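You operate a simulated robot arm through the tools that you are given. There is no shell and no other tool. Be economical: measure what you need, move in short steps, check, and stop when the job is done.

Carry out the task below with a simulated two-armed robot. There is one attempt and no reset: what you move stays moved.

JOB
Seal the bag at the sealer for its printed time and lay it in the purple tray.
Fine: push its lip under the arm first, and switch the sealer off after sealing.

It is judged by the outcome, as a careful person would: the job done as asked, and still so three seconds after it is handed in. It fails if anything else is knocked over, pushed out of place, dropped, spilled or broken. Lids that push on must go on centred and level and be pressed home; caps that screw on are set level and turned clockwise until they are tight.

ROBOT AND FRAMES
Two 7-joint arms with two-finger parallel grippers on one trunk, on a base that drives. Base frame: it is fixed to the floor where the robot stands at the start and does not move with it; the origin is under the middle of the robot, x ahead of it, y to its left, z up; the surface under the hand at the start is at about z = 0.8. Readings come in m, rad, newtons and seconds.
The left shoulder is at the start at [0.05, 0.161, 1.173], the right one opposite. With the tool pointing down near the work surface each hand reaches from about 0.1 to 0.66 m from the robot's upright axis, wherever it stands, measured 20 degrees to its own side. Places, roughly: black dial [0.7, 0, 0.8]; black switch [0.6, 0, 0.8]; cream panel [0.6, 0, 0.8]; inside of the purple tray [0.5, 0, 0.8]; sealer arm [0.6, 0.2, 0.9]. Payload 3.43 kg a hand.
The TCP of each hand is the grasp point between the finger pads, 0.03 m short of the fingertips. In the tool frame z runs along the fingers and y along their closing line. The gripper opens to 0.094 m. The fingers are 0.028 m wide and 0.01 m thick; the gripper's body (0.05 by 0.096 m) begins 0.055 m behind the TCP.
Orientation is told as [roll, pitch, yaw] about the base's x, y, z axes, in that order, counted from this pose: with the fingers straight down and closing along the base's y, the tool's x points along the base's -x, its y along +y and its z along -z.

CONTROLS
- The arms move only by the tool step_arm. It takes "left_commands", "right_commands" or both (then of equal length, played together; a hand with none holds still); each is text: rows parted by semicolons, each of 6 numbers parted by spaces: the shift along the tool's x, y, z in units of 200 mm (1.0 is 200 mm), then the turn, a rotation vector about the tool's x, y, z in units of 90 degrees (1.0 is 90 degrees). In form: tx ty tz ax ay az; .... A call has 1 to 20 rows; each row is the pose to reach, as a shift and turn from the pose commanded when the call began, along the tool's axes at that moment. "left_claw" and "right_claw" are, for a hand that has rows, the closure, from 0 (fully open) to 1 (shut), set as the call begins (left out, the last holds). A call with a number of a shift or a turn outside -1 to 1 is refused whole. Each row takes 0.2 s and may step no farther than 0.05 m and 0.15 rad from the row before; otherwise, or with a gripper value out of range, the whole call is refused. Where a pose cannot be reached the arm comes as near as it can. A force on the tool above 40 N (or 10 N above the force at the start of the call, whichever is more), or a blocked arm, ends the call early, and 0.2 s more pass. Each finger travels about 0.045 m/s and halts on what it meets, pressing with about 35 N; the grip force reading is that of the motor and also rises with nothing between the fingers. The clock runs only during rows and for 0.2 s after the last one: add rows that repeat a pose to give the fingers time. The reply holds the time, the measured pose of the TCP, the force on the tool along the base axes, the opening and the grip force, in the units named above and with some noise, with the torque about the TCP (base axes, N m) and any sound that the robot's microphone picked up.
- Cameras (640 x 400 px; columns grow to the right, rows downward): "scene" is now at [0.1278, 0.0251, 1.3009]; the picture's right is [0.27, -0.96, 0.00], its down [-0.51, -0.14, -0.85] and it looks along [0.82, 0.23, -0.52] (base axes); focal length 214 px, centre (320, 200). "left" rides on the left gripper at [0.076, -0.014, -0.103] in its tool frame; the picture's right is [0.18, 0.98, 0.00], its down [-0.75, 0.14, -0.64] and it looks along [-0.63, 0.12, 0.77] (tool axes); focal length 243 px, centre (320, 200). "right" rides on the right gripper at [0.076, 0.014, -0.102] in its tool frame; the picture's right is [-0.18, 0.98, 0.00], its down [-0.75, -0.14, -0.64] and it looks along [-0.63, -0.12, 0.77] (tool axes); focal length 243 px, centre (320, 200). There is no depth. A picture from a camera that has moved, and an enlarged one, comes with that camera's place and axes in the base frame and with its lens.
- grab_frame(camera): a new picture of that camera. No time passes.
- raise_lower(by): slides the trunk up (or, below 0, down) by that many m; the arms and the scene camera ride with it, the base frame stays. It gives what a move gives, with no picture.
- drive_base(legs): drives the robot by 1 to 6 legs, each [ahead, left, turn to the left] in m, m and rad, along the robot's own axes; the way and the turn of a leg run together, so that a leg with both is an arc; at most 1.5 m and 3.142 rad a leg. The arms and the cameras ride along, it lands a little off, and it stops where it bumps. It gives what a move gives.
- pan_tilt(pan, tilt): turns the head with the scene camera to pan (to the left, within 1.396 rad either way) and tilt (down, from -0.506 to 1.204), counted from straight ahead of the robot. It gives what a move gives.
- close_up(camera, box): a new picture of the part [left, top, right, bottom] of that camera's present view, enlarged. No time passes.
- job_done(): hands the job in; it is judged then, once.

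Work in short steps. Places have to be worked out from the pictures, the camera data and where the tool is seen: move nearer, look again, correct. Check each grasp and each placing, and mend what went wrong. You have 120 turns and 92 pictures in all, those below and enlarged ones among them. Open the grippers and draw the arms clear of the work before you hand the job in, unless the task says otherwise; then end with one line.

The tools are called after ">>>" as name(argument=value, ...) on one line, values as JSON. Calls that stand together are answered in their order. step_arm: Moves the arms, as the interface text tells. Its arguments: {"type":"object","properties":{"left_commands":{"type":"string"},"left_claw":{"type":"number"},"right_commands":{"type":"string"},"right_claw":{"type":"number"}},"required":[]} The other tools are called the same way: raise_lower (by) slides the trunk up or down; drive_base (legs) drives the base; pan_tilt (pan, tilt) turns the head that bears the scene camera; grab_frame (camera) takes a picture; close_up (camera, box) takes an enlarged picture of a part of a camera's view; job_done () hands the job in.

At the start:

```text
time: 0.0
left_eef_pos: [0.2877, 0.1941, 1.1972]
left_ee_rot: [0.0, 0.0, 0.0]
left_force: [0.2, -0.5, 0.1]
left_moment: [0.03, -0.02, 0.02]
left_opening: 0.0941
left_finger_force: 0.0
right_eef_pos: [0.3942, -0.1137, 1.1962]
right_ee_rot: [0.002, -0.003, -0.002]
right_force: [0.7, -0.2, 0.3]
right_moment: [0.02, 0.03, 0.01]
right_opening: 0.0942
right_finger_force: 0.1
trunk travel left (down, up): [-0.2, 0.067]
robot x, y, heading: [0.003, -0.0001, -0.002]
head pan, tilt: [0.271, 0.552]
```

scene: 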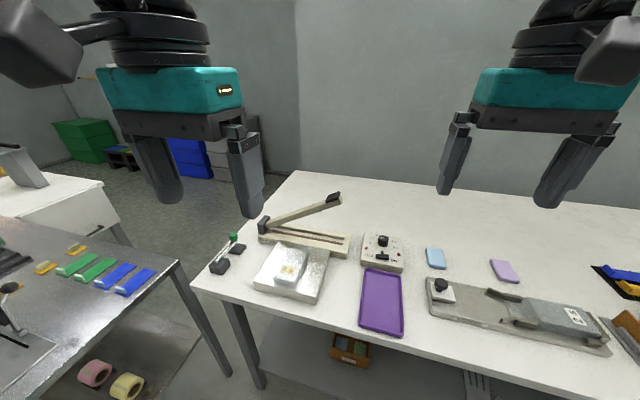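
right: 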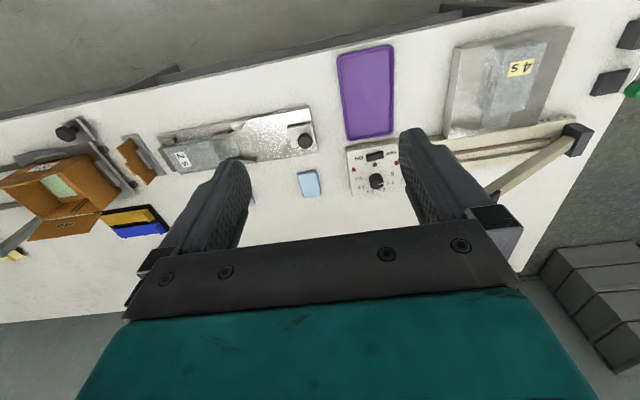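
left: 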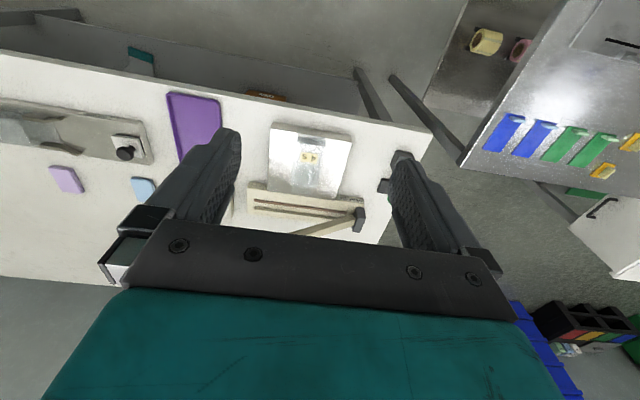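

The sealer (arm raised), its bag on a metal plate, the panel and the purple tray are in view. I enlarge the relevant areas to measure.

>>> close_up(camera="scene", box=[190, 180, 420, 340])

>>> close_up(camera="right", box=[320, 20, 640, 220])

>>> close_up(camera="left", box=[160, 80, 440, 255])

```text
2.50 times, centred on (305, 260) of scene
camera zoom: at [0.1278, 0.0251, 1.3009], right [0.27, -0.96, 0.0], down [-0.51, -0.14, -0.85], along [0.82, 0.23, -0.52], focal length 536 px, centre (358, 50)
```

zoom: 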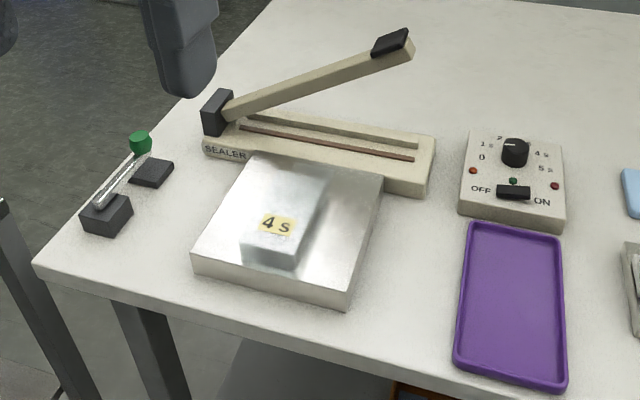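

```text
2.00 times, centred on (480, 120) of right
camera zoom: at [0.318, -0.0995, 1.2987], right [0.19, 0.98, 0.0], down [0.75, -0.14, 0.64], along [0.63, -0.12, -0.77], focal length 485 px, centre (0, 360)
```

zoom: 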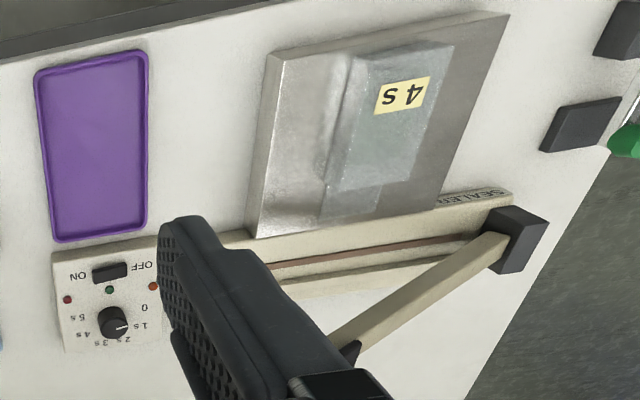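

```text
2.29 times, centred on (300, 168) of left
camera zoom: at [0.2114, 0.1788, 1.2992], right [-0.18, 0.98, 0.0], down [0.75, 0.14, 0.64], along [0.63, 0.12, -0.77], focal length 555 px, centre (366, 274)
```

zoom: 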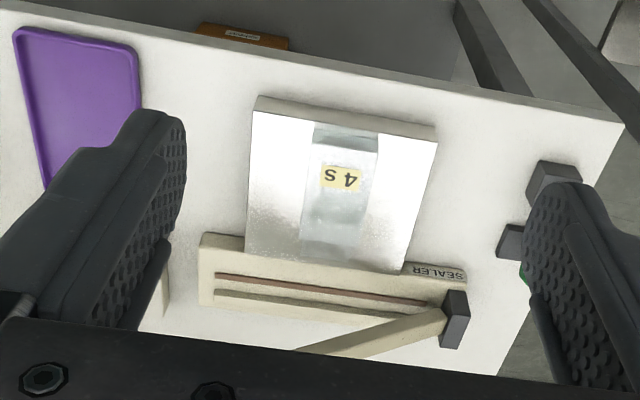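

The bag is printed "4 s" and lies around (0.42–0.57, 0.205) on a plate. The dial currently points near 1 s. I bring both hands lower so their cameras see the panel and the bag.

>>> step_arm(left_commands="-0.093 0.005 0.163 0 0 0; -0.187 0.01 0.327 0 0 0; -0.28 0.015 0.49 0 0 0; -0.373 0.02 0.653 0 0 0; -0.467 0.025 0.817 0 0 0; -0.56 0.03 0.98 0 0 0", right_commands="-0.088 0.07 0.163 0 0 0; -0.177 0.14 0.327 0 0 0; -0.265 0.21 0.49 0 0 0; -0.353 0.28 0.653 0 0 0; -0.442 0.35 0.817 0 0 0; -0.53 0.42 0.98 0 0 0")

>>> grab_frame(camera="left")

>>> grab_frame(camera="right")

```text
time: 1.4
left_eef_pos: [0.4002, 0.2006, 1.0015]
left_ee_rot: [0.0, 0.0, -0.003]
left_force: [0.8, -0.4, 1.0]
left_moment: [0.01, 0.06, 0.0]
left_opening: 0.0943
left_finger_force: 0.1
right_eef_pos: [0.5001, -0.0297, 1.0006]
right_ee_rot: [0.001, -0.001, -0.003]
right_force: [0.3, 0.4, -0.3]
right_moment: [0.02, -0.03, -0.01]
right_opening: 0.0939
right_finger_force: 0.2
trunk travel left (down, up): [-0.2, 0.067]
robot x, y, heading: [-0.0053, -0.0014, -0.002]
head pan, tilt: [0.271, 0.552]
```

```text
85 pictures are left
camera left: at [0.3245, 0.1864, 1.103], right [-0.18, 0.98, 0.0], down [0.75, 0.14, 0.64], along [0.63, 0.12, -0.77], focal length 243 px, centre (320, 200)
```

left: 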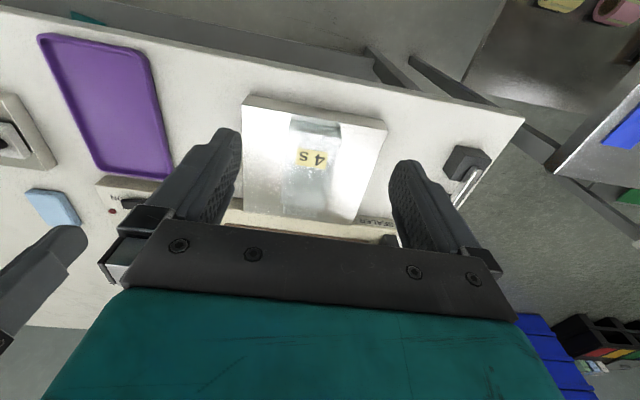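

```text
84 pictures are left
camera right: at [0.4249, -0.015, 1.1029], right [0.19, 0.98, 0.0], down [0.75, -0.14, 0.64], along [0.63, -0.12, -0.77], focal length 243 px, centre (320, 200)
```

right: 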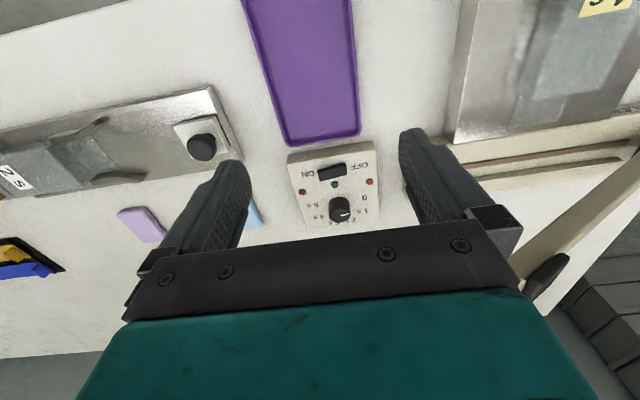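

Now a close-up of the panel through the right camera.

>>> close_up(camera="right", box=[270, 130, 410, 240])

>>> close_up(camera="scene", box=[340, 215, 420, 285])

>>> close_up(camera="left", box=[220, 80, 400, 260])

```text
3.64 times, centred on (340, 185) of right
camera zoom: at [0.4249, -0.015, 1.1029], right [0.19, 0.98, 0.0], down [0.75, -0.14, 0.64], along [0.63, -0.12, -0.77], focal length 882 px, centre (247, 254)
```

zoom: 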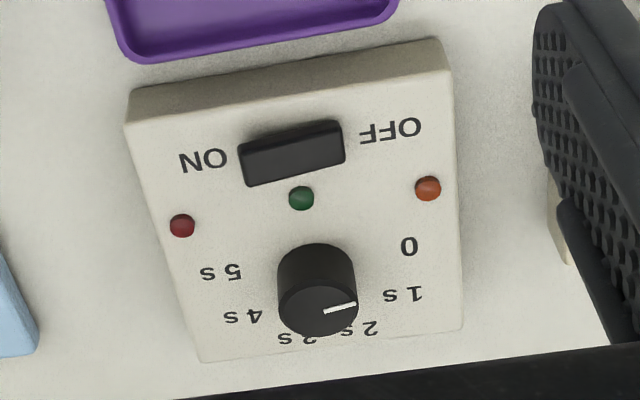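

```text
5.71 times, centred on (380, 250) of scene
camera zoom: at [0.1286, 0.0254, 1.3008], right [0.27, -0.96, 0.0], down [-0.51, -0.14, -0.85], along [0.82, 0.23, -0.53], focal length 1226 px, centre (-23, -86)
```

zoom: 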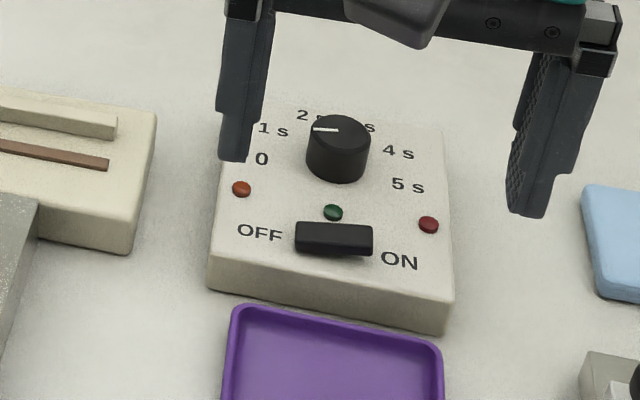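

```text
2.22 times, centred on (310, 170) of left
camera zoom: at [0.3245, 0.1864, 1.103], right [-0.18, 0.98, 0.0], down [0.75, 0.14, 0.64], along [0.63, 0.12, -0.77], focal length 539 px, centre (342, 267)
```

zoom: 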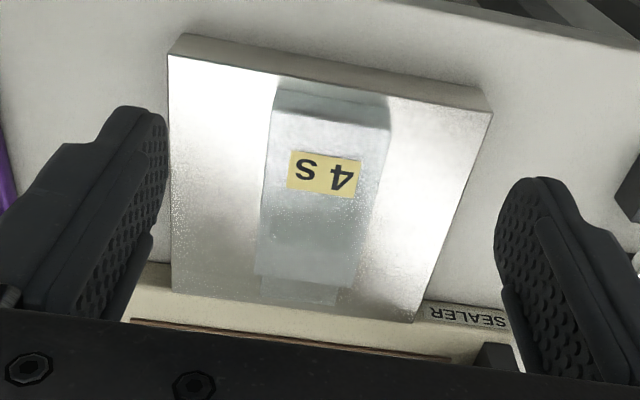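

The dial pointer sits at 0; labels are ~40° apart, so 4 s needs about 160° clockwise. The knob top is near (0.656, −0.03, 0.86), at the limit of reach, so I drive a little nearer (hands are high and clear).

>>> drive_base(legs=[[0.08, 0, 0]])

>>> grab_frame(camera="right")

>>> grab_frame(camera="scene")

```text
time: 2.5
left_eef_pos: [0.4785, 0.2005, 1.0012]
left_ee_rot: [0.0, 0.002, -0.002]
left_force: [0.1, 0.0, 0.2]
left_moment: [0.02, 0.0, -0.02]
left_opening: 0.0938
left_finger_force: 0.0
right_eef_pos: [0.5789, -0.0298, 1.0014]
right_ee_rot: [0.001, 0.0, -0.004]
right_force: [-0.4, 0.3, 0.1]
right_moment: [-0.01, 0.04, 0.01]
right_opening: 0.094
right_finger_force: 0.0
trunk travel left (down, up): [-0.2, 0.067]
robot x, y, heading: [0.0808, 0.0003, 0.001]
head pan, tilt: [0.271, 0.552]
```

```text
80 pictures are left
camera right: at [0.5033, -0.0158, 1.1032], right [0.19, 0.98, 0.0], down [0.75, -0.14, 0.64], along [0.63, -0.12, -0.77], focal length 243 px, centre (320, 200)
```

right: 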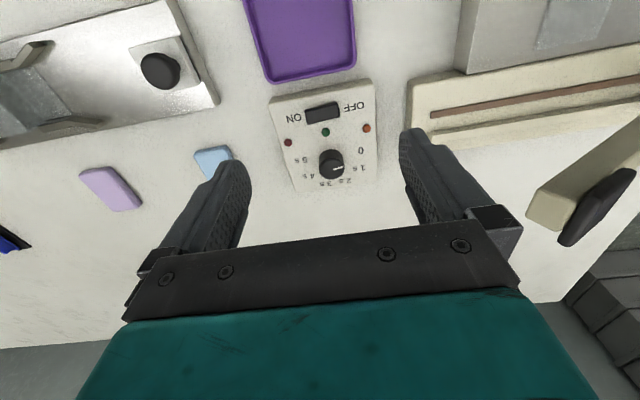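

```text
79 pictures are left
camera scene: at [0.2075, 0.025, 1.3008], right [0.27, -0.96, 0.0], down [-0.51, -0.14, -0.85], along [0.82, 0.23, -0.53], focal length 214 px, centre (320, 200)
```

scene: 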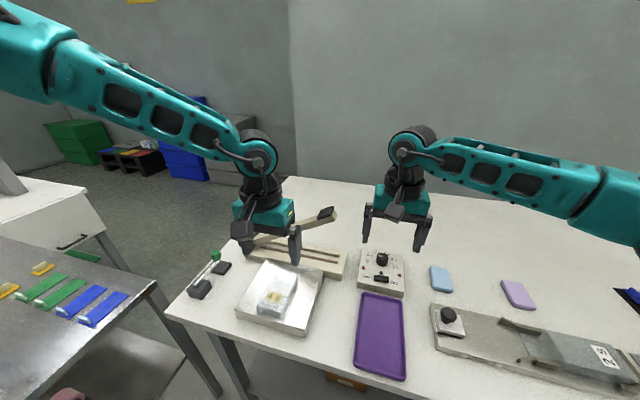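

Close-up on the knob again for a second viewpoint.

>>> close_up(camera="right", box=[260, 70, 390, 200])

```text
3.08 times, centred on (325, 135) of right
camera zoom: at [0.5033, -0.0158, 1.1032], right [0.19, 0.98, 0.0], down [0.75, -0.14, 0.64], along [0.63, -0.12, -0.77], focal length 746 px, centre (305, 400)
```

zoom: 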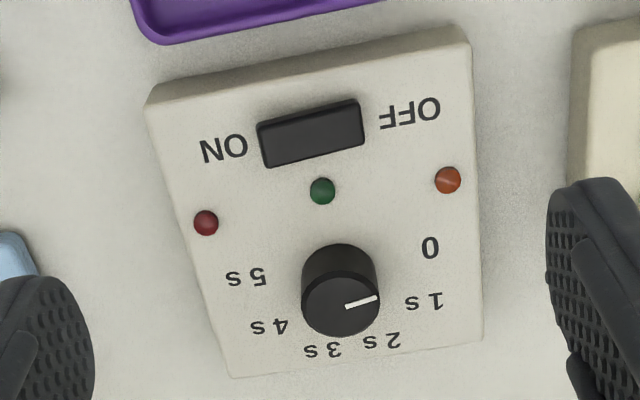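

Two views agree: knob axis (0.659, −0.031), top z≈0.857, panel top ≈0.829. I turn the right hand +80° above the knob with fingers half closed, so I can turn it clockwise in one grip.

>>> step_arm(right_commands="-0.04 0 0.036 0 0 -0.089; -0.08 -0.001 0.071 0 0 -0.178; -0.12 -0.002 0.107 0 0 -0.267; -0.16 -0.003 0.142 0 0 -0.356; -0.2 -0.004 0.178 0 0 -0.444; -0.24 -0.004 0.213 0 0 -0.533; -0.28 -0.005 0.249 0 0 -0.622; -0.32 -0.005 0.284 0 0 -0.711; -0.36 -0.006 0.32 0 0 -0.8; -0.4 -0.006 0.355 0 0 -0.889; -0.4 -0.006 0.355 0 0 -0.889", right_claw=0.45)

>>> grab_frame(camera="right")

>>> close_up(camera="scene", box=[330, 200, 440, 310])

```text
time: 4.9
left_eef_pos: [0.4784, 0.2005, 1.0026]
left_ee_rot: [-0.002, 0.0, -0.001]
left_force: [0.2, 0.5, -0.1]
left_moment: [-0.01, 0.02, -0.03]
left_opening: 0.094
left_finger_force: 0.0
right_eef_pos: [0.5434, -0.0495, 1.0127]
right_ee_rot: [-0.083, -0.068, 1.116]
right_force: [-0.1, 0.0, 0.1]
right_moment: [0.02, 0.01, -0.02]
right_opening: 0.0517
right_finger_force: 0.0
right hand out of reach, approached as far as the arm can: row 6, 7, 8, 9, 10, 11
trunk travel left (down, up): [-0.2, 0.067]
robot x, y, heading: [0.0752, 0.0006, -0.002]
head pan, tilt: [0.271, 0.552]
```

```text
77 pictures are left
camera right: at [0.4872, -0.1144, 1.1078], right [-0.8, 0.6, -0.07], down [0.39, 0.6, 0.7], along [0.46, 0.53, -0.71], focal length 243 px, centre (320, 200)
```

right: 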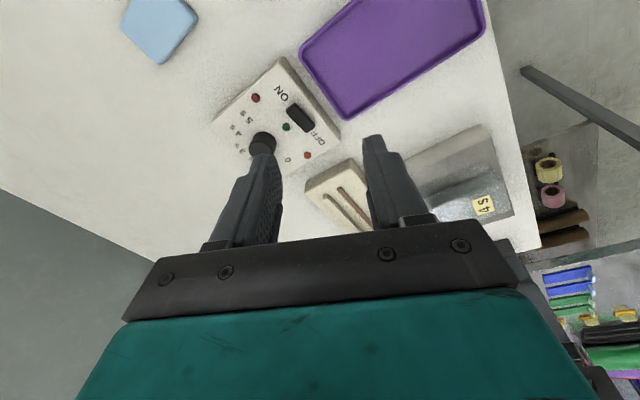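

```text
3.64 times, centred on (385, 255) of scene
camera zoom: at [0.2066, 0.0249, 1.3009], right [0.27, -0.96, 0.0], down [-0.51, -0.14, -0.85], along [0.82, 0.23, -0.52], focal length 780 px, centre (84, 0)
```

zoom: 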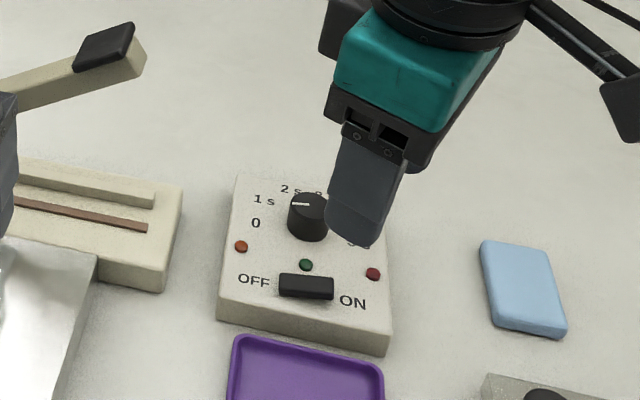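

Positive yaw is limited to under ~60° for the right arm. I turn back to about +35° and check where I stand.

>>> step_arm(right_commands="0 0 0 0 0 0.09; 0 0 0 0 0 0.18; 0 0 0 0 0 0.27; 0 0 0 0 0 0.36; 0 0 0 0 0 0.45; 0 0 0 0 0 0.5; 0 0 0 0 0 0.5")

```text
time: 6.5
left_eef_pos: [0.4783, 0.1994, 1.0022]
left_ee_rot: [-0.001, -0.001, -0.003]
left_force: [0.5, 0.1, -0.1]
left_moment: [-0.04, 0.02, 0.03]
left_opening: 0.0941
left_finger_force: 0.0
right_eef_pos: [0.5465, -0.0488, 1.0155]
right_ee_rot: [-0.008, -0.106, 0.326]
right_force: [0.1, 0.9, -0.1]
right_moment: [0.02, 0.0, 0.02]
right_opening: 0.0518
right_finger_force: 0.0
trunk travel left (down, up): [-0.2, 0.067]
robot x, y, heading: [0.0791, -0.0057, -0.002]
head pan, tilt: [0.271, 0.552]
```

The commanded pose was clipped with a small tilt; I now return to level, yaw 0, above the knob at (0.659, −0.031, 0.93).

>>> step_arm(right_commands="-0.103 -0.019 0.097 0.002 0.0135 0.0415; -0.205 -0.038 0.194 0.0045 0.027 0.083; -0.308 -0.058 0.291 0.0065 0.0405 0.1245; -0.41 -0.077 0.388 0.009 0.054 0.166; -0.513 -0.096 0.4845 0.011 0.0675 0.2075; -0.513 -0.096 0.4845 0.011 0.0675 0.2075")

>>> grab_frame(camera="right")

```text
time: 7.9
left_eef_pos: [0.477, 0.1997, 1.0016]
left_ee_rot: [0.001, 0.0, -0.002]
left_force: [0.5, 0.7, -0.9]
left_moment: [0.0, -0.01, -0.01]
left_opening: 0.0938
left_finger_force: 0.0
right_eef_pos: [0.6597, -0.0337, 0.9298]
right_ee_rot: [-0.008, -0.002, -0.001]
right_force: [0.2, 0.0, -0.9]
right_moment: [0.03, -0.02, 0.0]
right_opening: 0.0515
right_finger_force: 0.0
trunk travel left (down, up): [-0.2, 0.067]
robot x, y, heading: [0.079, 0.0006, 0.0]
head pan, tilt: [0.271, 0.552]
```

```text
75 pictures are left
camera right: at [0.5833, -0.0173, 1.0321], right [0.18, 0.98, -0.01], down [0.75, -0.14, 0.64], along [0.63, -0.12, -0.76], focal length 243 px, centre (320, 200)
```

right: 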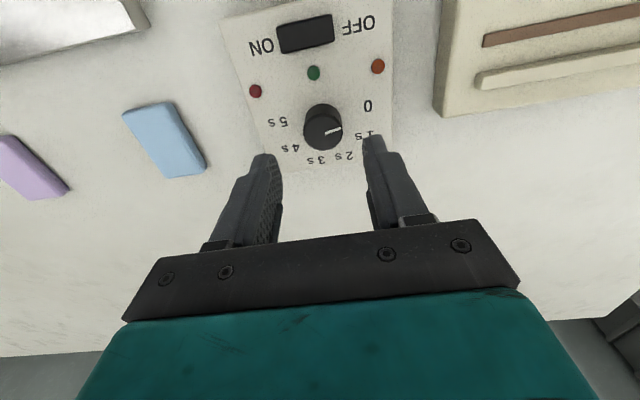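

Knob at (0.659, −0.029). I shift 4 mm left and lower to TCP z≈0.866, fingers either side of the knob.

>>> step_arm(right_commands="0 0.022 0.1 0.005 0 0; 0 0.022 0.2 0.005 0 0; 0 0.022 0.28 0.005 0 0; 0 0.022 0.318 0.005 0 0")

>>> grab_frame(camera="right")

>>> close_up(camera="scene", box=[330, 200, 440, 310])

```text
time: 8.9
left_eef_pos: [0.479, 0.2, 1.0026]
left_ee_rot: [0.0, 0.0, -0.004]
left_force: [0.0, -0.2, -0.1]
left_moment: [-0.03, 0.01, 0.0]
left_opening: 0.0937
left_finger_force: 0.1
right_eef_pos: [0.6587, -0.0287, 0.8673]
right_ee_rot: [-0.015, -0.003, 0.0]
right_force: [0.4, -0.2, -0.2]
right_moment: [0.0, 0.0, 0.01]
right_opening: 0.052
right_finger_force: 0.0
trunk travel left (down, up): [-0.2, 0.067]
robot x, y, heading: [0.0827, -0.0018, -0.005]
head pan, tilt: [0.271, 0.552]
```

```text
74 pictures are left
camera right: at [0.5824, -0.0121, 0.9682], right [0.18, 0.98, -0.02], down [0.75, -0.13, 0.65], along [0.63, -0.13, -0.76], focal length 243 px, centre (320, 200)
```

right: 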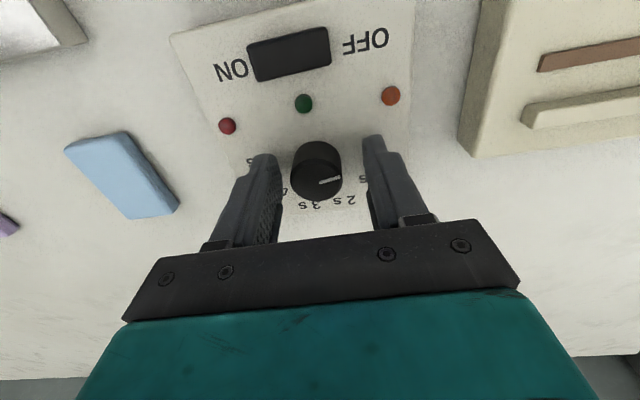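

```text
3.64 times, centred on (385, 255) of scene
camera zoom: at [0.2066, 0.025, 1.3009], right [0.27, -0.96, 0.0], down [-0.51, -0.14, -0.85], along [0.82, 0.23, -0.52], focal length 780 px, centre (84, 0)
```

zoom: 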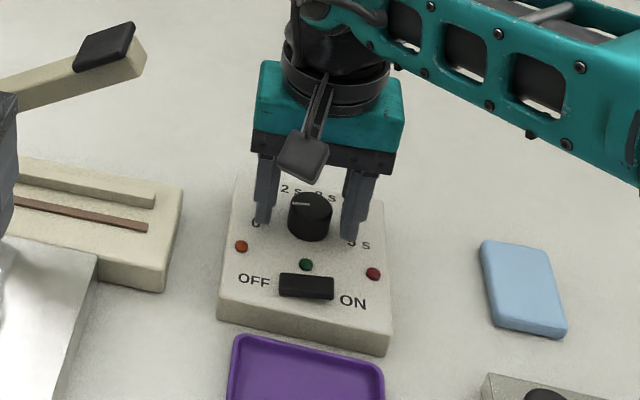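

The knob is between the fingers. I nudge 3 mm back, then close on it.

>>> step_arm(right_commands="0.015 0 0 0 0 0; 0.015 0 0 0 0 0; 0.015 0 0 0 0 0; 0.015 0 0 0 0 0", right_claw=1)

```text
time: 9.9
left_eef_pos: [0.478, 0.1985, 1.0031]
left_ee_rot: [0.001, 0.0, -0.001]
left_force: [0.1, -0.2, -0.5]
left_moment: [-0.03, 0.02, -0.02]
left_opening: 0.0943
left_finger_force: 0.1
right_eef_pos: [0.6555, -0.0305, 0.8663]
right_ee_rot: [-0.019, -0.002, -0.003]
right_force: [-0.1, -16.9, 0.3]
right_moment: [0.01, -0.25, -0.17]
right_opening: 0.0313
right_finger_force: 45.0
trunk travel left (down, up): [-0.2, 0.067]
robot x, y, heading: [0.0817, 0.0008, -0.003]
head pan, tilt: [0.271, 0.552]
```

Gripped with ~17 N side load; I ease 1.5 mm to −y and turn 80° clockwise.

>>> step_arm(right_commands="0 -0.008 0 0 0 0; 0 -0.008 0 0 0 0.089; 0 -0.008 0 0 0 0.178; 0 -0.008 0 0 0 0.267; 0 -0.008 0 0 0 0.356; 0 -0.008 0 0 0 0.444; 0 -0.008 0 0 0 0.533; 0 -0.008 0 0 0 0.622; 0 -0.008 0 0 0 0.711; 0 -0.008 0 0 0 0.8; 0 -0.008 0 0 0 0.889")

>>> grab_frame(camera="right")

>>> close_up(camera="scene", box=[330, 200, 440, 310])

```text
time: 11.8
left_eef_pos: [0.4802, 0.2018, 1.0012]
left_ee_rot: [-0.002, 0.001, 0.001]
left_force: [-0.2, -0.6, 0.6]
left_moment: [-0.04, -0.02, -0.01]
left_opening: 0.0941
left_finger_force: 0.0
right_eef_pos: [0.6597, -0.0242, 0.8672]
right_ee_rot: [0.012, -0.012, -1.056]
right_force: [12.5, 6.1, -9.0]
right_moment: [0.03, -0.06, 0.16]
right_opening: 0.0311
right_finger_force: 44.9
trunk travel left (down, up): [-0.2, 0.067]
robot x, y, heading: [0.0842, 0.005, 0.004]
head pan, tilt: [0.271, 0.552]
stopped in row 9 (right hand): the force on the tool passed its limit at 41 N (the readings are from after the stop); the commanded pose is now the measured one
```

```text
72 pictures are left
camera right: at [0.6341, 0.0498, 0.968], right [0.95, 0.32, 0.01], down [0.24, -0.72, 0.65], along [0.22, -0.61, -0.76], focal length 243 px, centre (320, 200)
```

right: 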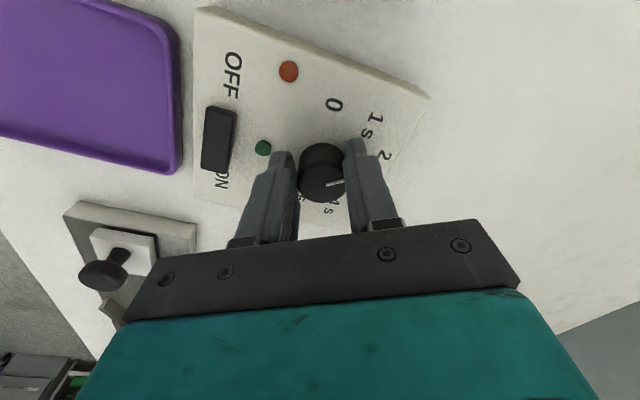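

```text
3.64 times, centred on (385, 255) of scene
camera zoom: at [0.209, 0.0257, 1.3005], right [0.27, -0.96, 0.0], down [-0.51, -0.14, -0.85], along [0.82, 0.23, -0.53], focal length 780 px, centre (84, 0)
```

zoom: 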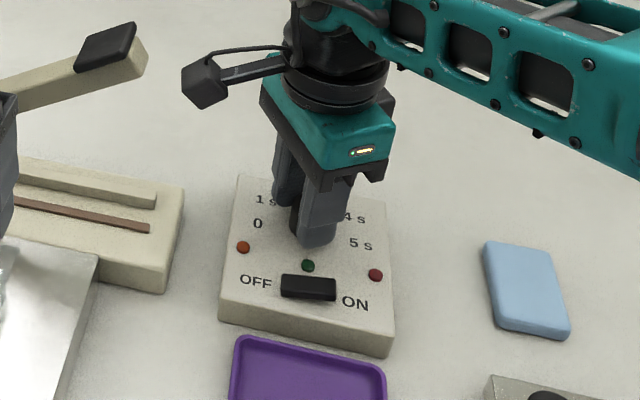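

The grip's eccentricity stopped the turn at 60°. I open, swing back to about +20° yaw around the knob, and look before regripping.

>>> step_arm(right_commands="0 0 0 0 0 0; 0 0 0 0 0 0; 0 0 0 0 0 0; 0 0 0 0 0 -0.09; 0 0 0 0 0 -0.18; 0 0 0 0 0 -0.27; 0 0 0 0 0 -0.36; 0 0 0 0 0 -0.45; 0 0 0 0 0 -0.54; 0 0 0 0 0 -0.63; 0 0 0 0 0 -0.69; 0 0 0 0 0 -0.69", right_claw=0.45)

>>> grab_frame(camera="right")

```text
time: 14.4
left_eef_pos: [0.4784, 0.2002, 1.0024]
left_ee_rot: [-0.001, 0.0, -0.001]
left_force: [0.6, -0.3, -0.6]
left_moment: [0.01, 0.0, -0.02]
left_opening: 0.0942
left_finger_force: 0.0
right_eef_pos: [0.6594, -0.0246, 0.8686]
right_ee_rot: [-0.005, -0.016, 0.026]
right_force: [0.6, 0.3, -0.6]
right_moment: [0.01, 0.0, -0.01]
right_opening: 0.0517
right_finger_force: 0.0
trunk travel left (down, up): [-0.2, 0.067]
robot x, y, heading: [0.0783, -0.0023, 0.002]
head pan, tilt: [0.271, 0.552]
```

```text
70 pictures are left
camera right: at [0.5814, -0.0122, 0.9694], right [0.16, 0.99, 0.0], down [0.75, -0.12, 0.65], along [0.65, -0.1, -0.76], focal length 243 px, centre (320, 200)
```

right: 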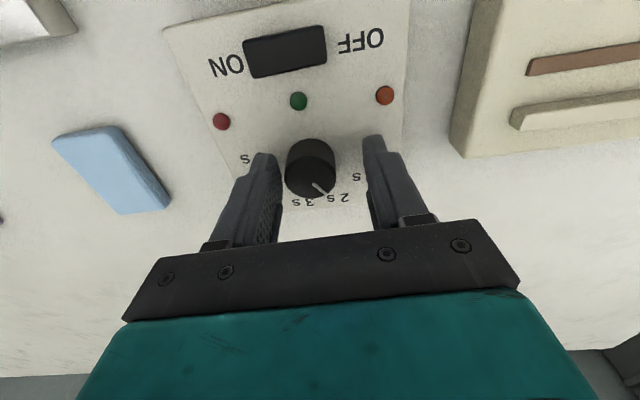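

Pointer is now between 1 s and 2 s. The knob is at about (0.655, −0.030); I re-centre and pre-turn +18°.

>>> step_arm(right_commands="0.022 -0.029 0 0 0 -0.06; 0.022 -0.029 0 0 0.01 -0.13; 0.022 -0.029 0 0 0.01 -0.2; 0.022 -0.029 0 0 0.01 -0.2")

>>> step_arm(right_commands="0 0 0 0 0 0; 0 0 0 0 0 0; 0 0 0 0 0 0; 0 0 0 0 0 0", right_claw=0.78)

```text
time: 15.4
left_eef_pos: [0.4781, 0.2008, 1.0023]
left_ee_rot: [0.0, 0.002, -0.001]
left_force: [-0.1, 0.2, 0.4]
left_moment: [-0.01, 0.02, 0.01]
left_opening: 0.0939
left_finger_force: 0.1
right_eef_pos: [0.6527, -0.0309, 0.8669]
right_ee_rot: [-0.007, 0.004, 0.342]
right_force: [0.2, 0.5, -0.4]
right_moment: [-0.01, -0.01, -0.02]
right_opening: 0.052
right_finger_force: 0.1
trunk travel left (down, up): [-0.2, 0.067]
robot x, y, heading: [0.084, 0.0006, -0.007]
head pan, tilt: [0.271, 0.552]
```

```text
time: 16.4
left_eef_pos: [0.4801, 0.2, 1.0017]
left_ee_rot: [-0.001, 0.003, -0.002]
left_force: [0.4, 0.5, 0.7]
left_moment: [0.02, -0.01, 0.0]
left_opening: 0.0937
left_finger_force: 0.0
right_eef_pos: [0.6547, -0.0347, 0.8675]
right_ee_rot: [-0.01, 0.001, 0.334]
right_force: [9.5, -16.3, 2.9]
right_moment: [-0.23, -0.03, -0.19]
right_opening: 0.0301
right_finger_force: 45.0
trunk travel left (down, up): [-0.2, 0.067]
robot x, y, heading: [0.0803, 0.0007, -0.005]
head pan, tilt: [0.271, 0.552]
```

There is still side force along the closing line; I ease 4 mm along −tool y.

>>> step_arm(right_commands="0 -0.01 0 0 0 0; 0 -0.02 0 0 0 0; 0 -0.02 0 0 0 0")

```text
time: 17.2
left_eef_pos: [0.4791, 0.2004, 1.001]
left_ee_rot: [-0.001, -0.001, 0.0]
left_force: [0.9, 0.2, -0.1]
left_moment: [0.01, 0.0, -0.01]
left_opening: 0.094
left_finger_force: 0.0
right_eef_pos: [0.6565, -0.0358, 0.8685]
right_ee_rot: [-0.006, 0.002, 0.341]
right_force: [8.8, -11.9, 6.2]
right_moment: [-0.47, 0.23, -0.13]
right_opening: 0.0302
right_finger_force: 44.8
trunk travel left (down, up): [-0.2, 0.067]
robot x, y, heading: [0.0813, -0.0005, -0.0]
head pan, tilt: [0.271, 0.552]
```

Side force is modest; turn clockwise 50° in this grip.

>>> step_arm(right_commands="0 0 0 0 0 0.09; 0 0 0 0 0 0.18; 0 0 0 0 0 0.27; 0 0 0 0 0 0.36; 0 0 0 0 0 0.45; 0 0 0 0 0 0.54; 0 0 0 0 0 0.54")

>>> grab_frame(camera="right")

```text
time: 18.8
left_eef_pos: [0.4787, 0.2034, 1.0006]
left_ee_rot: [-0.003, 0.002, -0.001]
left_force: [-0.6, -0.3, -0.1]
left_moment: [-0.01, 0.04, -0.03]
left_opening: 0.0942
left_finger_force: 0.1
right_eef_pos: [0.6577, -0.0275, 0.8682]
right_ee_rot: [0.003, -0.002, -0.504]
right_force: [17.2, 30.7, 1.3]
right_moment: [1.03, 0.88, 0.35]
right_opening: 0.0302
right_finger_force: 45.1
trunk travel left (down, up): [-0.2, 0.067]
robot x, y, heading: [0.0826, 0.0052, 0.001]
head pan, tilt: [0.271, 0.552]
```

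```text
69 pictures are left
camera right: at [0.5968, 0.0219, 0.9702], right [0.64, 0.77, 0.0], down [0.59, -0.49, 0.64], along [0.5, -0.41, -0.77], focal length 243 px, centre (320, 200)
```

right: 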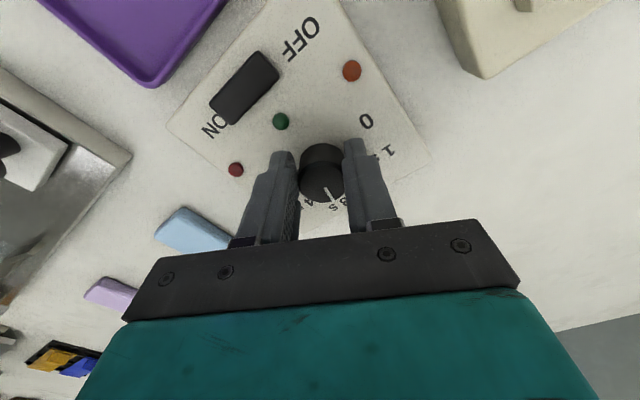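

The knob turned further; side load 35 N, so I release, look, and re-centre.

>>> step_arm(right_commands="0 0 0 0 0 0; 0 0 0 0 0 0; 0 0 0 0 0 0; 0 0 0 0 0 -0.08; 0 0 0 0 0 -0.16; 0 0 0 0 0 -0.24; 0 0 0 0 0 -0.32; 0 0 0 0 0 -0.32", right_claw=0.45)

>>> grab_frame(camera="right")

>>> close_up(camera="scene", box=[330, 200, 440, 310])

```text
time: 20.6
left_eef_pos: [0.4791, 0.2015, 1.0025]
left_ee_rot: [0.0, 0.0, 0.0]
left_force: [0.1, 0.3, 0.1]
left_moment: [0.0, 0.02, 0.02]
left_opening: 0.0942
left_finger_force: 0.0
right_eef_pos: [0.6563, -0.0346, 0.8687]
right_ee_rot: [-0.007, 0.001, -0.003]
right_force: [0.8, 1.2, -0.4]
right_moment: [-0.01, 0.0, 0.03]
right_opening: 0.0515
right_finger_force: 0.0
trunk travel left (down, up): [-0.2, 0.067]
robot x, y, heading: [0.0774, -0.0026, -0.0]
head pan, tilt: [0.271, 0.552]
```

```text
68 pictures are left
camera right: at [0.5798, -0.0195, 0.9704], right [0.19, 0.98, -0.01], down [0.75, -0.14, 0.64], along [0.63, -0.13, -0.77], focal length 243 px, centre (320, 200)
```

right: 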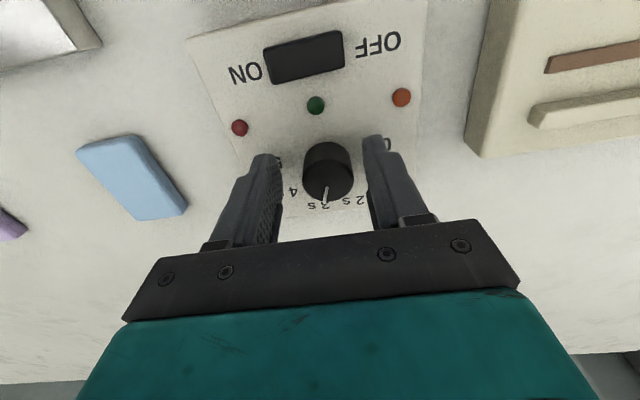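

```text
3.64 times, centred on (385, 255) of scene
camera zoom: at [0.2068, 0.0254, 1.3009], right [0.27, -0.96, 0.0], down [-0.51, -0.14, -0.85], along [0.82, 0.23, -0.52], focal length 780 px, centre (84, 0)
```

zoom: 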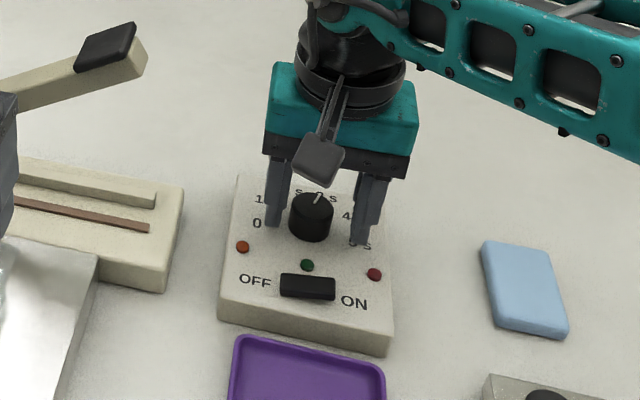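

Pointer is now at about 3 s (−15°); 4 s lies ~45° on. I re-centre on the knob (0.6545, −0.0305), then grip.

>>> step_arm(right_commands="0.009 0.02 0 0 0 0; 0.009 0.02 0 0 0 0")

>>> step_arm(right_commands="0 0 0 0 0 0; 0 0 0 0 0 0; 0 0 0 0 0 0; 0 0 0 0 0 0.08; 0 0 0 0 0 0.16; 0 0 0 0 0 0.24; 0 0 0 0 0 0.32; 0 0 0 0 0 0.4; 0 0 0 0 0 0.48; 0 0 0 0 0 0.5; 0 0 0 0 0 0.5", right_claw=0.72)

>>> grab_frame(camera="right")

```text
time: 21.2
left_eef_pos: [0.4778, 0.2014, 1.0014]
left_ee_rot: [-0.001, 0.0, 0.0]
left_force: [0.1, 0.3, 0.0]
left_moment: [0.0, -0.02, 0.01]
left_opening: 0.094
left_finger_force: 0.0
right_eef_pos: [0.6527, -0.0309, 0.869]
right_ee_rot: [-0.009, 0.0, -0.005]
right_force: [-0.4, -1.1, 0.2]
right_moment: [0.01, 0.02, 0.0]
right_opening: 0.0518
right_finger_force: 0.0
trunk travel left (down, up): [-0.2, 0.067]
robot x, y, heading: [0.0754, -0.0012, 0.002]
head pan, tilt: [0.271, 0.552]
```

```text
time: 23.6
left_eef_pos: [0.4794, 0.202, 1.0012]
left_ee_rot: [0.0, 0.001, -0.001]
left_force: [0.3, 0.2, 0.2]
left_moment: [0.01, -0.04, -0.01]
left_opening: 0.0941
left_finger_force: 0.0
right_eef_pos: [0.6578, -0.023, 0.8691]
right_ee_rot: [0.011, -0.003, -0.784]
right_force: [9.2, 7.4, -7.7]
right_moment: [-0.2, -0.19, 0.18]
right_opening: 0.0302
right_finger_force: 45.3
trunk travel left (down, up): [-0.2, 0.067]
robot x, y, heading: [0.0806, -0.0011, -0.005]
head pan, tilt: [0.271, 0.552]
stopped in row 11 (right hand): the force on the tool passed its limit at 40 N (the readings are from after the stop); the commanded pose is now the measured one
```

```text
66 pictures are left
camera right: at [0.6123, 0.0394, 0.9704], right [0.82, 0.57, 0.01], down [0.43, -0.64, 0.64], along [0.37, -0.53, -0.77], focal length 243 px, centre (320, 200)
```

right: 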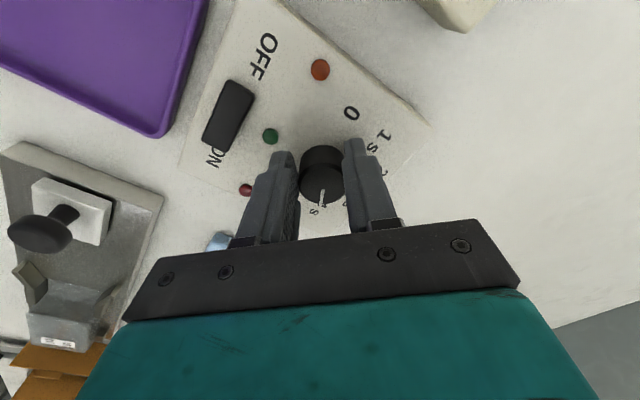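

Turned 45° more. I release, lift and swing back to read the dial.

>>> step_arm(right_commands="0 0 0 0 0 0; 0 0 0 0 0 0; 0 0 0 0 0 0; 0 0 -0.1 0 0 0; 0 0 -0.2 0 0 0; 0 0 -0.3 0 0 -0.09; 0 0 -0.35 0 0 -0.18; 0 0 -0.35 0 0 -0.27; 0 0 -0.35 0 0 -0.36; 0 0 -0.35 0 0 -0.45; 0 0 -0.35 0 0 -0.5; 0 0 -0.35 0 0 -0.5", right_claw=0.45)

>>> close_up(camera="right", box=[190, 0, 450, 180])

>>> close_up(camera="scene", box=[330, 200, 440, 310])

```text
time: 26.2
left_eef_pos: [0.479, 0.2011, 1.0022]
left_ee_rot: [0.001, 0.001, -0.002]
left_force: [0.6, 0.1, -0.2]
left_moment: [-0.03, 0.0, 0.02]
left_opening: 0.0939
left_finger_force: 0.1
right_eef_pos: [0.6545, -0.0256, 0.9387]
right_ee_rot: [0.005, -0.011, -0.002]
right_force: [-0.2, -1.0, -0.1]
right_moment: [-0.01, -0.03, 0.0]
right_opening: 0.0515
right_finger_force: 0.0
trunk travel left (down, up): [-0.2, 0.067]
robot x, y, heading: [0.0788, 0.0016, -0.001]
head pan, tilt: [0.271, 0.552]
```

```text
2.22 times, centred on (320, 90) of right
camera zoom: at [0.578, -0.0116, 1.041], right [0.19, 0.98, 0.01], down [0.75, -0.14, 0.65], along [0.64, -0.12, -0.76], focal length 539 px, centre (320, 444)
```

zoom: 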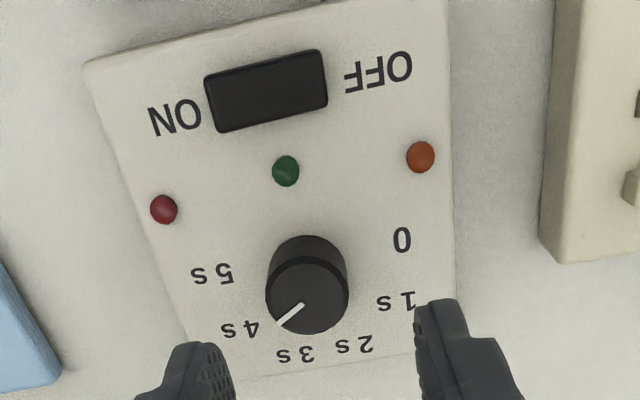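

```text
3.64 times, centred on (385, 255) of scene
camera zoom: at [0.207, 0.0257, 1.3009], right [0.27, -0.96, 0.0], down [-0.51, -0.14, -0.85], along [0.82, 0.23, -0.52], focal length 780 px, centre (84, 0)
```

zoom: 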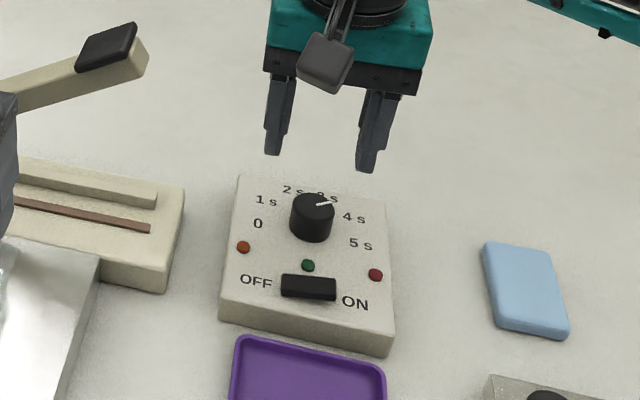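

Pointer now reads about −58°, right on the 4 s mark (−57°). Next the bag: look at it from the left camera and the scene camera.

>>> grab_frame(camera="left")

>>> close_up(camera="scene", box=[220, 190, 360, 340])

```text
63 pictures are left
camera left: at [0.4025, 0.1867, 1.1039], right [-0.18, 0.98, 0.0], down [0.75, 0.14, 0.64], along [0.63, 0.12, -0.77], focal length 243 px, centre (320, 200)
```

left: 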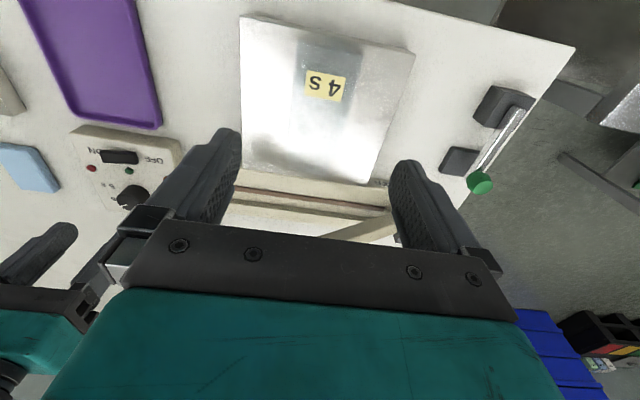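

```text
2.67 times, centred on (290, 265) of scene
camera zoom: at [0.207, 0.0257, 1.3009], right [0.27, -0.96, 0.0], down [-0.51, -0.14, -0.85], along [0.82, 0.23, -0.52], focal length 572 px, centre (400, 27)
```

zoom: 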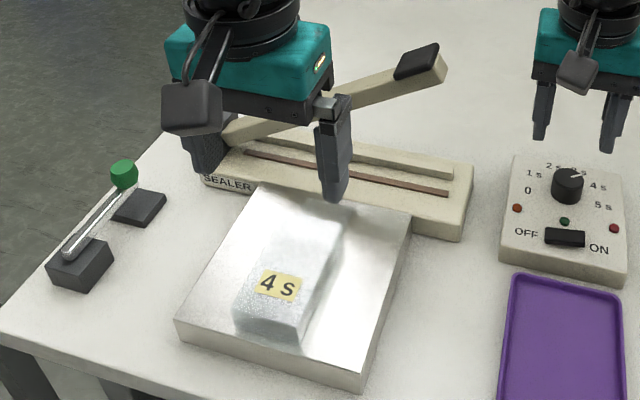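

Dial is right. I need the lip's extent and the strip's place; close-up of the bag in the left view.

>>> close_up(camera="left", box=[230, 30, 420, 240])

>>> close_up(camera="scene", box=[250, 225, 350, 285])

```text
1.90 times, centred on (325, 135) of left
camera zoom: at [0.4025, 0.1867, 1.1039], right [-0.18, 0.98, 0.0], down [0.75, 0.14, 0.64], along [0.63, 0.12, -0.77], focal length 462 px, centre (310, 324)
```

zoom: 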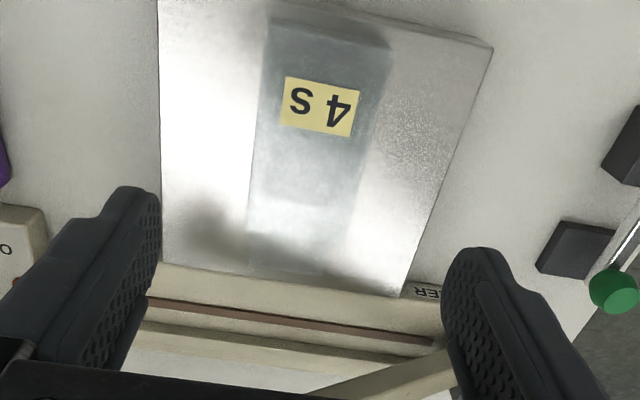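

```text
6.40 times, centred on (300, 255) of scene
camera zoom: at [0.207, 0.0257, 1.3009], right [0.27, -0.96, 0.0], down [-0.51, -0.14, -0.85], along [0.82, 0.23, -0.52], focal length 1373 px, centre (448, -152)
```

zoom: 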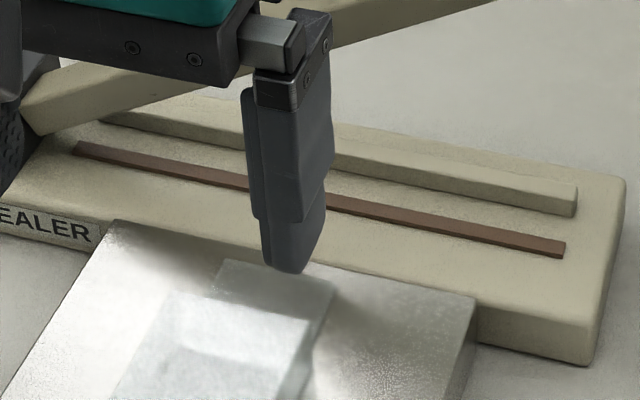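

Scene close-up is clear: the strip is at x≈0.625, sealer top is level with the plate (z≈0.835), the lip spans x 0.552–0.58, y 0.178–0.230. I lower the left hand around the bag body at (0.475, 0.203, 0.873); the right hand goes up a little.

>>> step_arm(left_commands="0.02 0.013 0.2 0 0 0; 0.02 0.013 0.4 0 0 0; 0.02 0.013 0.55 0 0 0; 0.02 0.013 0.648 0 0 0", right_commands="0.1 0 -0.1 0 0 0; 0.2 0 -0.2 0 0 0; 0.3 0 -0.3 0 0 0; 0.3 0 -0.4 0 0 0")

>>> grab_frame(camera="left")

>>> close_up(camera="scene", box=[220, 190, 360, 340])

```text
time: 27.2
left_eef_pos: [0.4737, 0.2036, 0.8702]
left_ee_rot: [0.0, 0.0, 0.0]
left_force: [0.5, -0.3, -0.5]
left_moment: [0.0, 0.0, 0.02]
left_opening: 0.0938
left_finger_force: 0.1
right_eef_pos: [0.5933, -0.0238, 1.019]
right_ee_rot: [0.003, -0.01, -0.002]
right_force: [0.7, -0.5, -1.0]
right_moment: [-0.02, 0.0, 0.01]
right_opening: 0.0517
right_finger_force: 0.0
trunk travel left (down, up): [-0.2, 0.067]
robot x, y, heading: [0.0789, 0.0001, -0.005]
head pan, tilt: [0.271, 0.552]
```

```text
59 pictures are left
camera left: at [0.3978, 0.1898, 0.9727], right [-0.18, 0.98, 0.0], down [0.75, 0.14, 0.64], along [0.63, 0.12, -0.77], focal length 243 px, centre (320, 200)
```

left: 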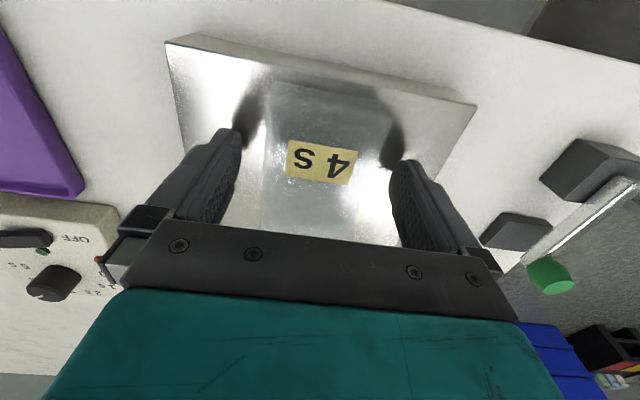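

```text
2.67 times, centred on (290, 265) of scene
camera zoom: at [0.207, 0.0259, 1.3009], right [0.27, -0.96, 0.0], down [-0.51, -0.14, -0.85], along [0.82, 0.23, -0.52], focal length 572 px, centre (400, 27)
```

zoom: 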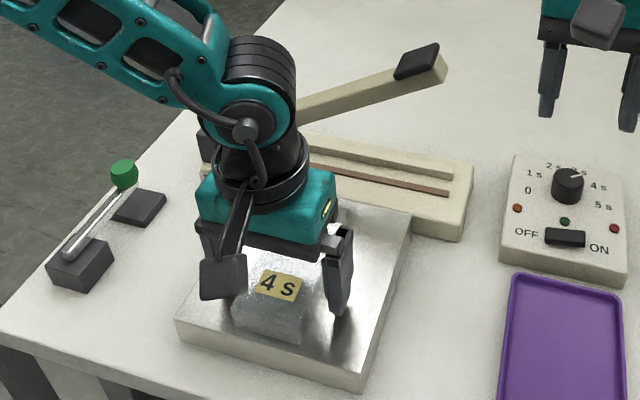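

Bag is well centred between the fingers. Closing gently.

>>> step_arm(left_commands="0 0 0 0 0 0; 0 0 0 0 0 0; 0 0 0 0 0 0; 0 0 0 0 0 0", left_claw=0.5)

```text
time: 28.2
left_eef_pos: [0.4743, 0.2053, 0.8719]
left_ee_rot: [0.0, 0.0, 0.0]
left_force: [-0.3, 0.3, -0.6]
left_moment: [0.0, -0.02, 0.0]
left_opening: 0.0579
left_finger_force: 35.0
right_eef_pos: [0.5947, -0.0244, 1.0188]
right_ee_rot: [0.005, -0.01, -0.002]
right_force: [-0.7, 0.2, -0.4]
right_moment: [0.0, -0.02, -0.01]
right_opening: 0.0517
right_finger_force: 0.1
trunk travel left (down, up): [-0.2, 0.067]
robot x, y, heading: [0.0762, -0.0009, 0.001]
head pan, tilt: [0.271, 0.552]
```

Gripped (0.058 m). I lift 4 mm, slide 57 mm forward so the lip crosses the strip, and set back down.

>>> step_arm(left_commands="0 0 -0.02 0 0 0; -0.07 0 -0.02 0 0 0; -0.14 0 -0.02 0 0 0; -0.21 0 -0.02 0 0 0; -0.285 0 -0.02 0 0 0; -0.285 0 -0.003 0 0 0; -0.285 0 -0.003 0 0 0")

>>> close_up(camera="scene", box=[220, 200, 350, 300])

>>> grab_frame(camera="right")

```text
time: 29.8
left_eef_pos: [0.5244, 0.2107, 0.8848]
left_ee_rot: [-0.001, 0.001, 0.0]
left_force: [0.4, 0.0, -1.2]
left_moment: [0.0, -0.01, 0.01]
left_opening: 0.0583
left_finger_force: 35.0
left hand out of reach, approached as far as the arm can: row 4, 5, 6, 7
right_eef_pos: [0.5936, -0.0254, 1.0195]
right_ee_rot: [0.004, -0.012, -0.001]
right_force: [0.3, -0.8, -0.3]
right_moment: [-0.03, -0.01, 0.01]
right_opening: 0.0516
right_finger_force: 0.1
trunk travel left (down, up): [-0.2, 0.067]
robot x, y, heading: [0.0772, 0.0004, -0.001]
head pan, tilt: [0.271, 0.552]
```

```text
4.00 times, centred on (285, 250) of scene
camera zoom: at [0.207, 0.0257, 1.3009], right [0.27, -0.96, 0.0], down [-0.51, -0.14, -0.85], along [0.82, 0.23, -0.52], focal length 858 px, centre (460, 0)
```

zoom: 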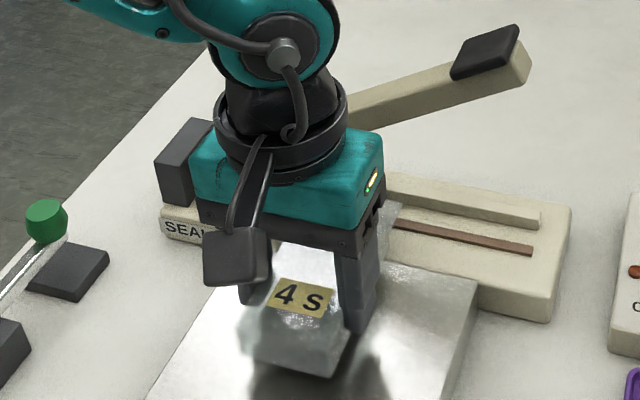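

```text
56 pictures are left
camera right: at [0.517, -0.0111, 1.1209], right [0.19, 0.98, 0.01], down [0.75, -0.15, 0.65], along [0.64, -0.12, -0.76], focal length 243 px, centre (320, 200)
```

right: 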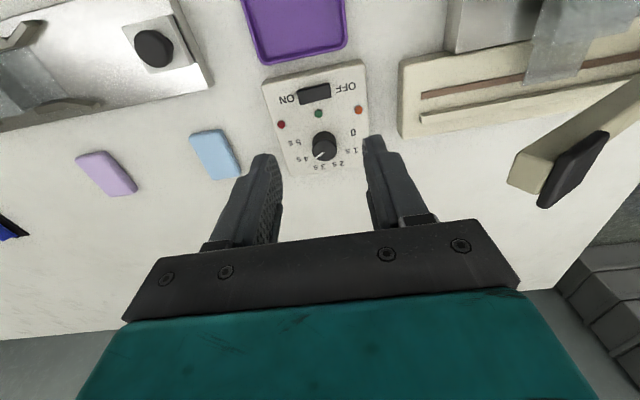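

The left arm hit a joint limit at +50 mm and 1 cm high. I retry from here towards (0.531, 0.205, 0.872).

>>> step_arm(left_commands="-0.01 -0.01 0.02 0 0 0; -0.02 -0.02 0.045 0 0 0; -0.033 -0.028 0.064 0 0 0; -0.033 -0.028 0.064 0 0 0")

```text
time: 30.8
left_eef_pos: [0.522, 0.2137, 0.8819]
left_ee_rot: [-0.002, 0.0, -0.001]
left_force: [-1.0, -0.2, 0.2]
left_moment: [0.02, 0.0, -0.01]
left_opening: 0.0583
left_finger_force: 35.0
left hand out of reach, approached as far as the arm can: row 1, 2, 3, 4
right_eef_pos: [0.5931, -0.0248, 1.0196]
right_ee_rot: [0.004, -0.011, -0.003]
right_force: [0.7, -0.2, 0.0]
right_moment: [0.02, -0.02, -0.02]
right_opening: 0.0518
right_finger_force: 0.0
trunk travel left (down, up): [-0.2, 0.067]
robot x, y, heading: [0.081, 0.0018, -0.006]
head pan, tilt: [0.271, 0.552]
```

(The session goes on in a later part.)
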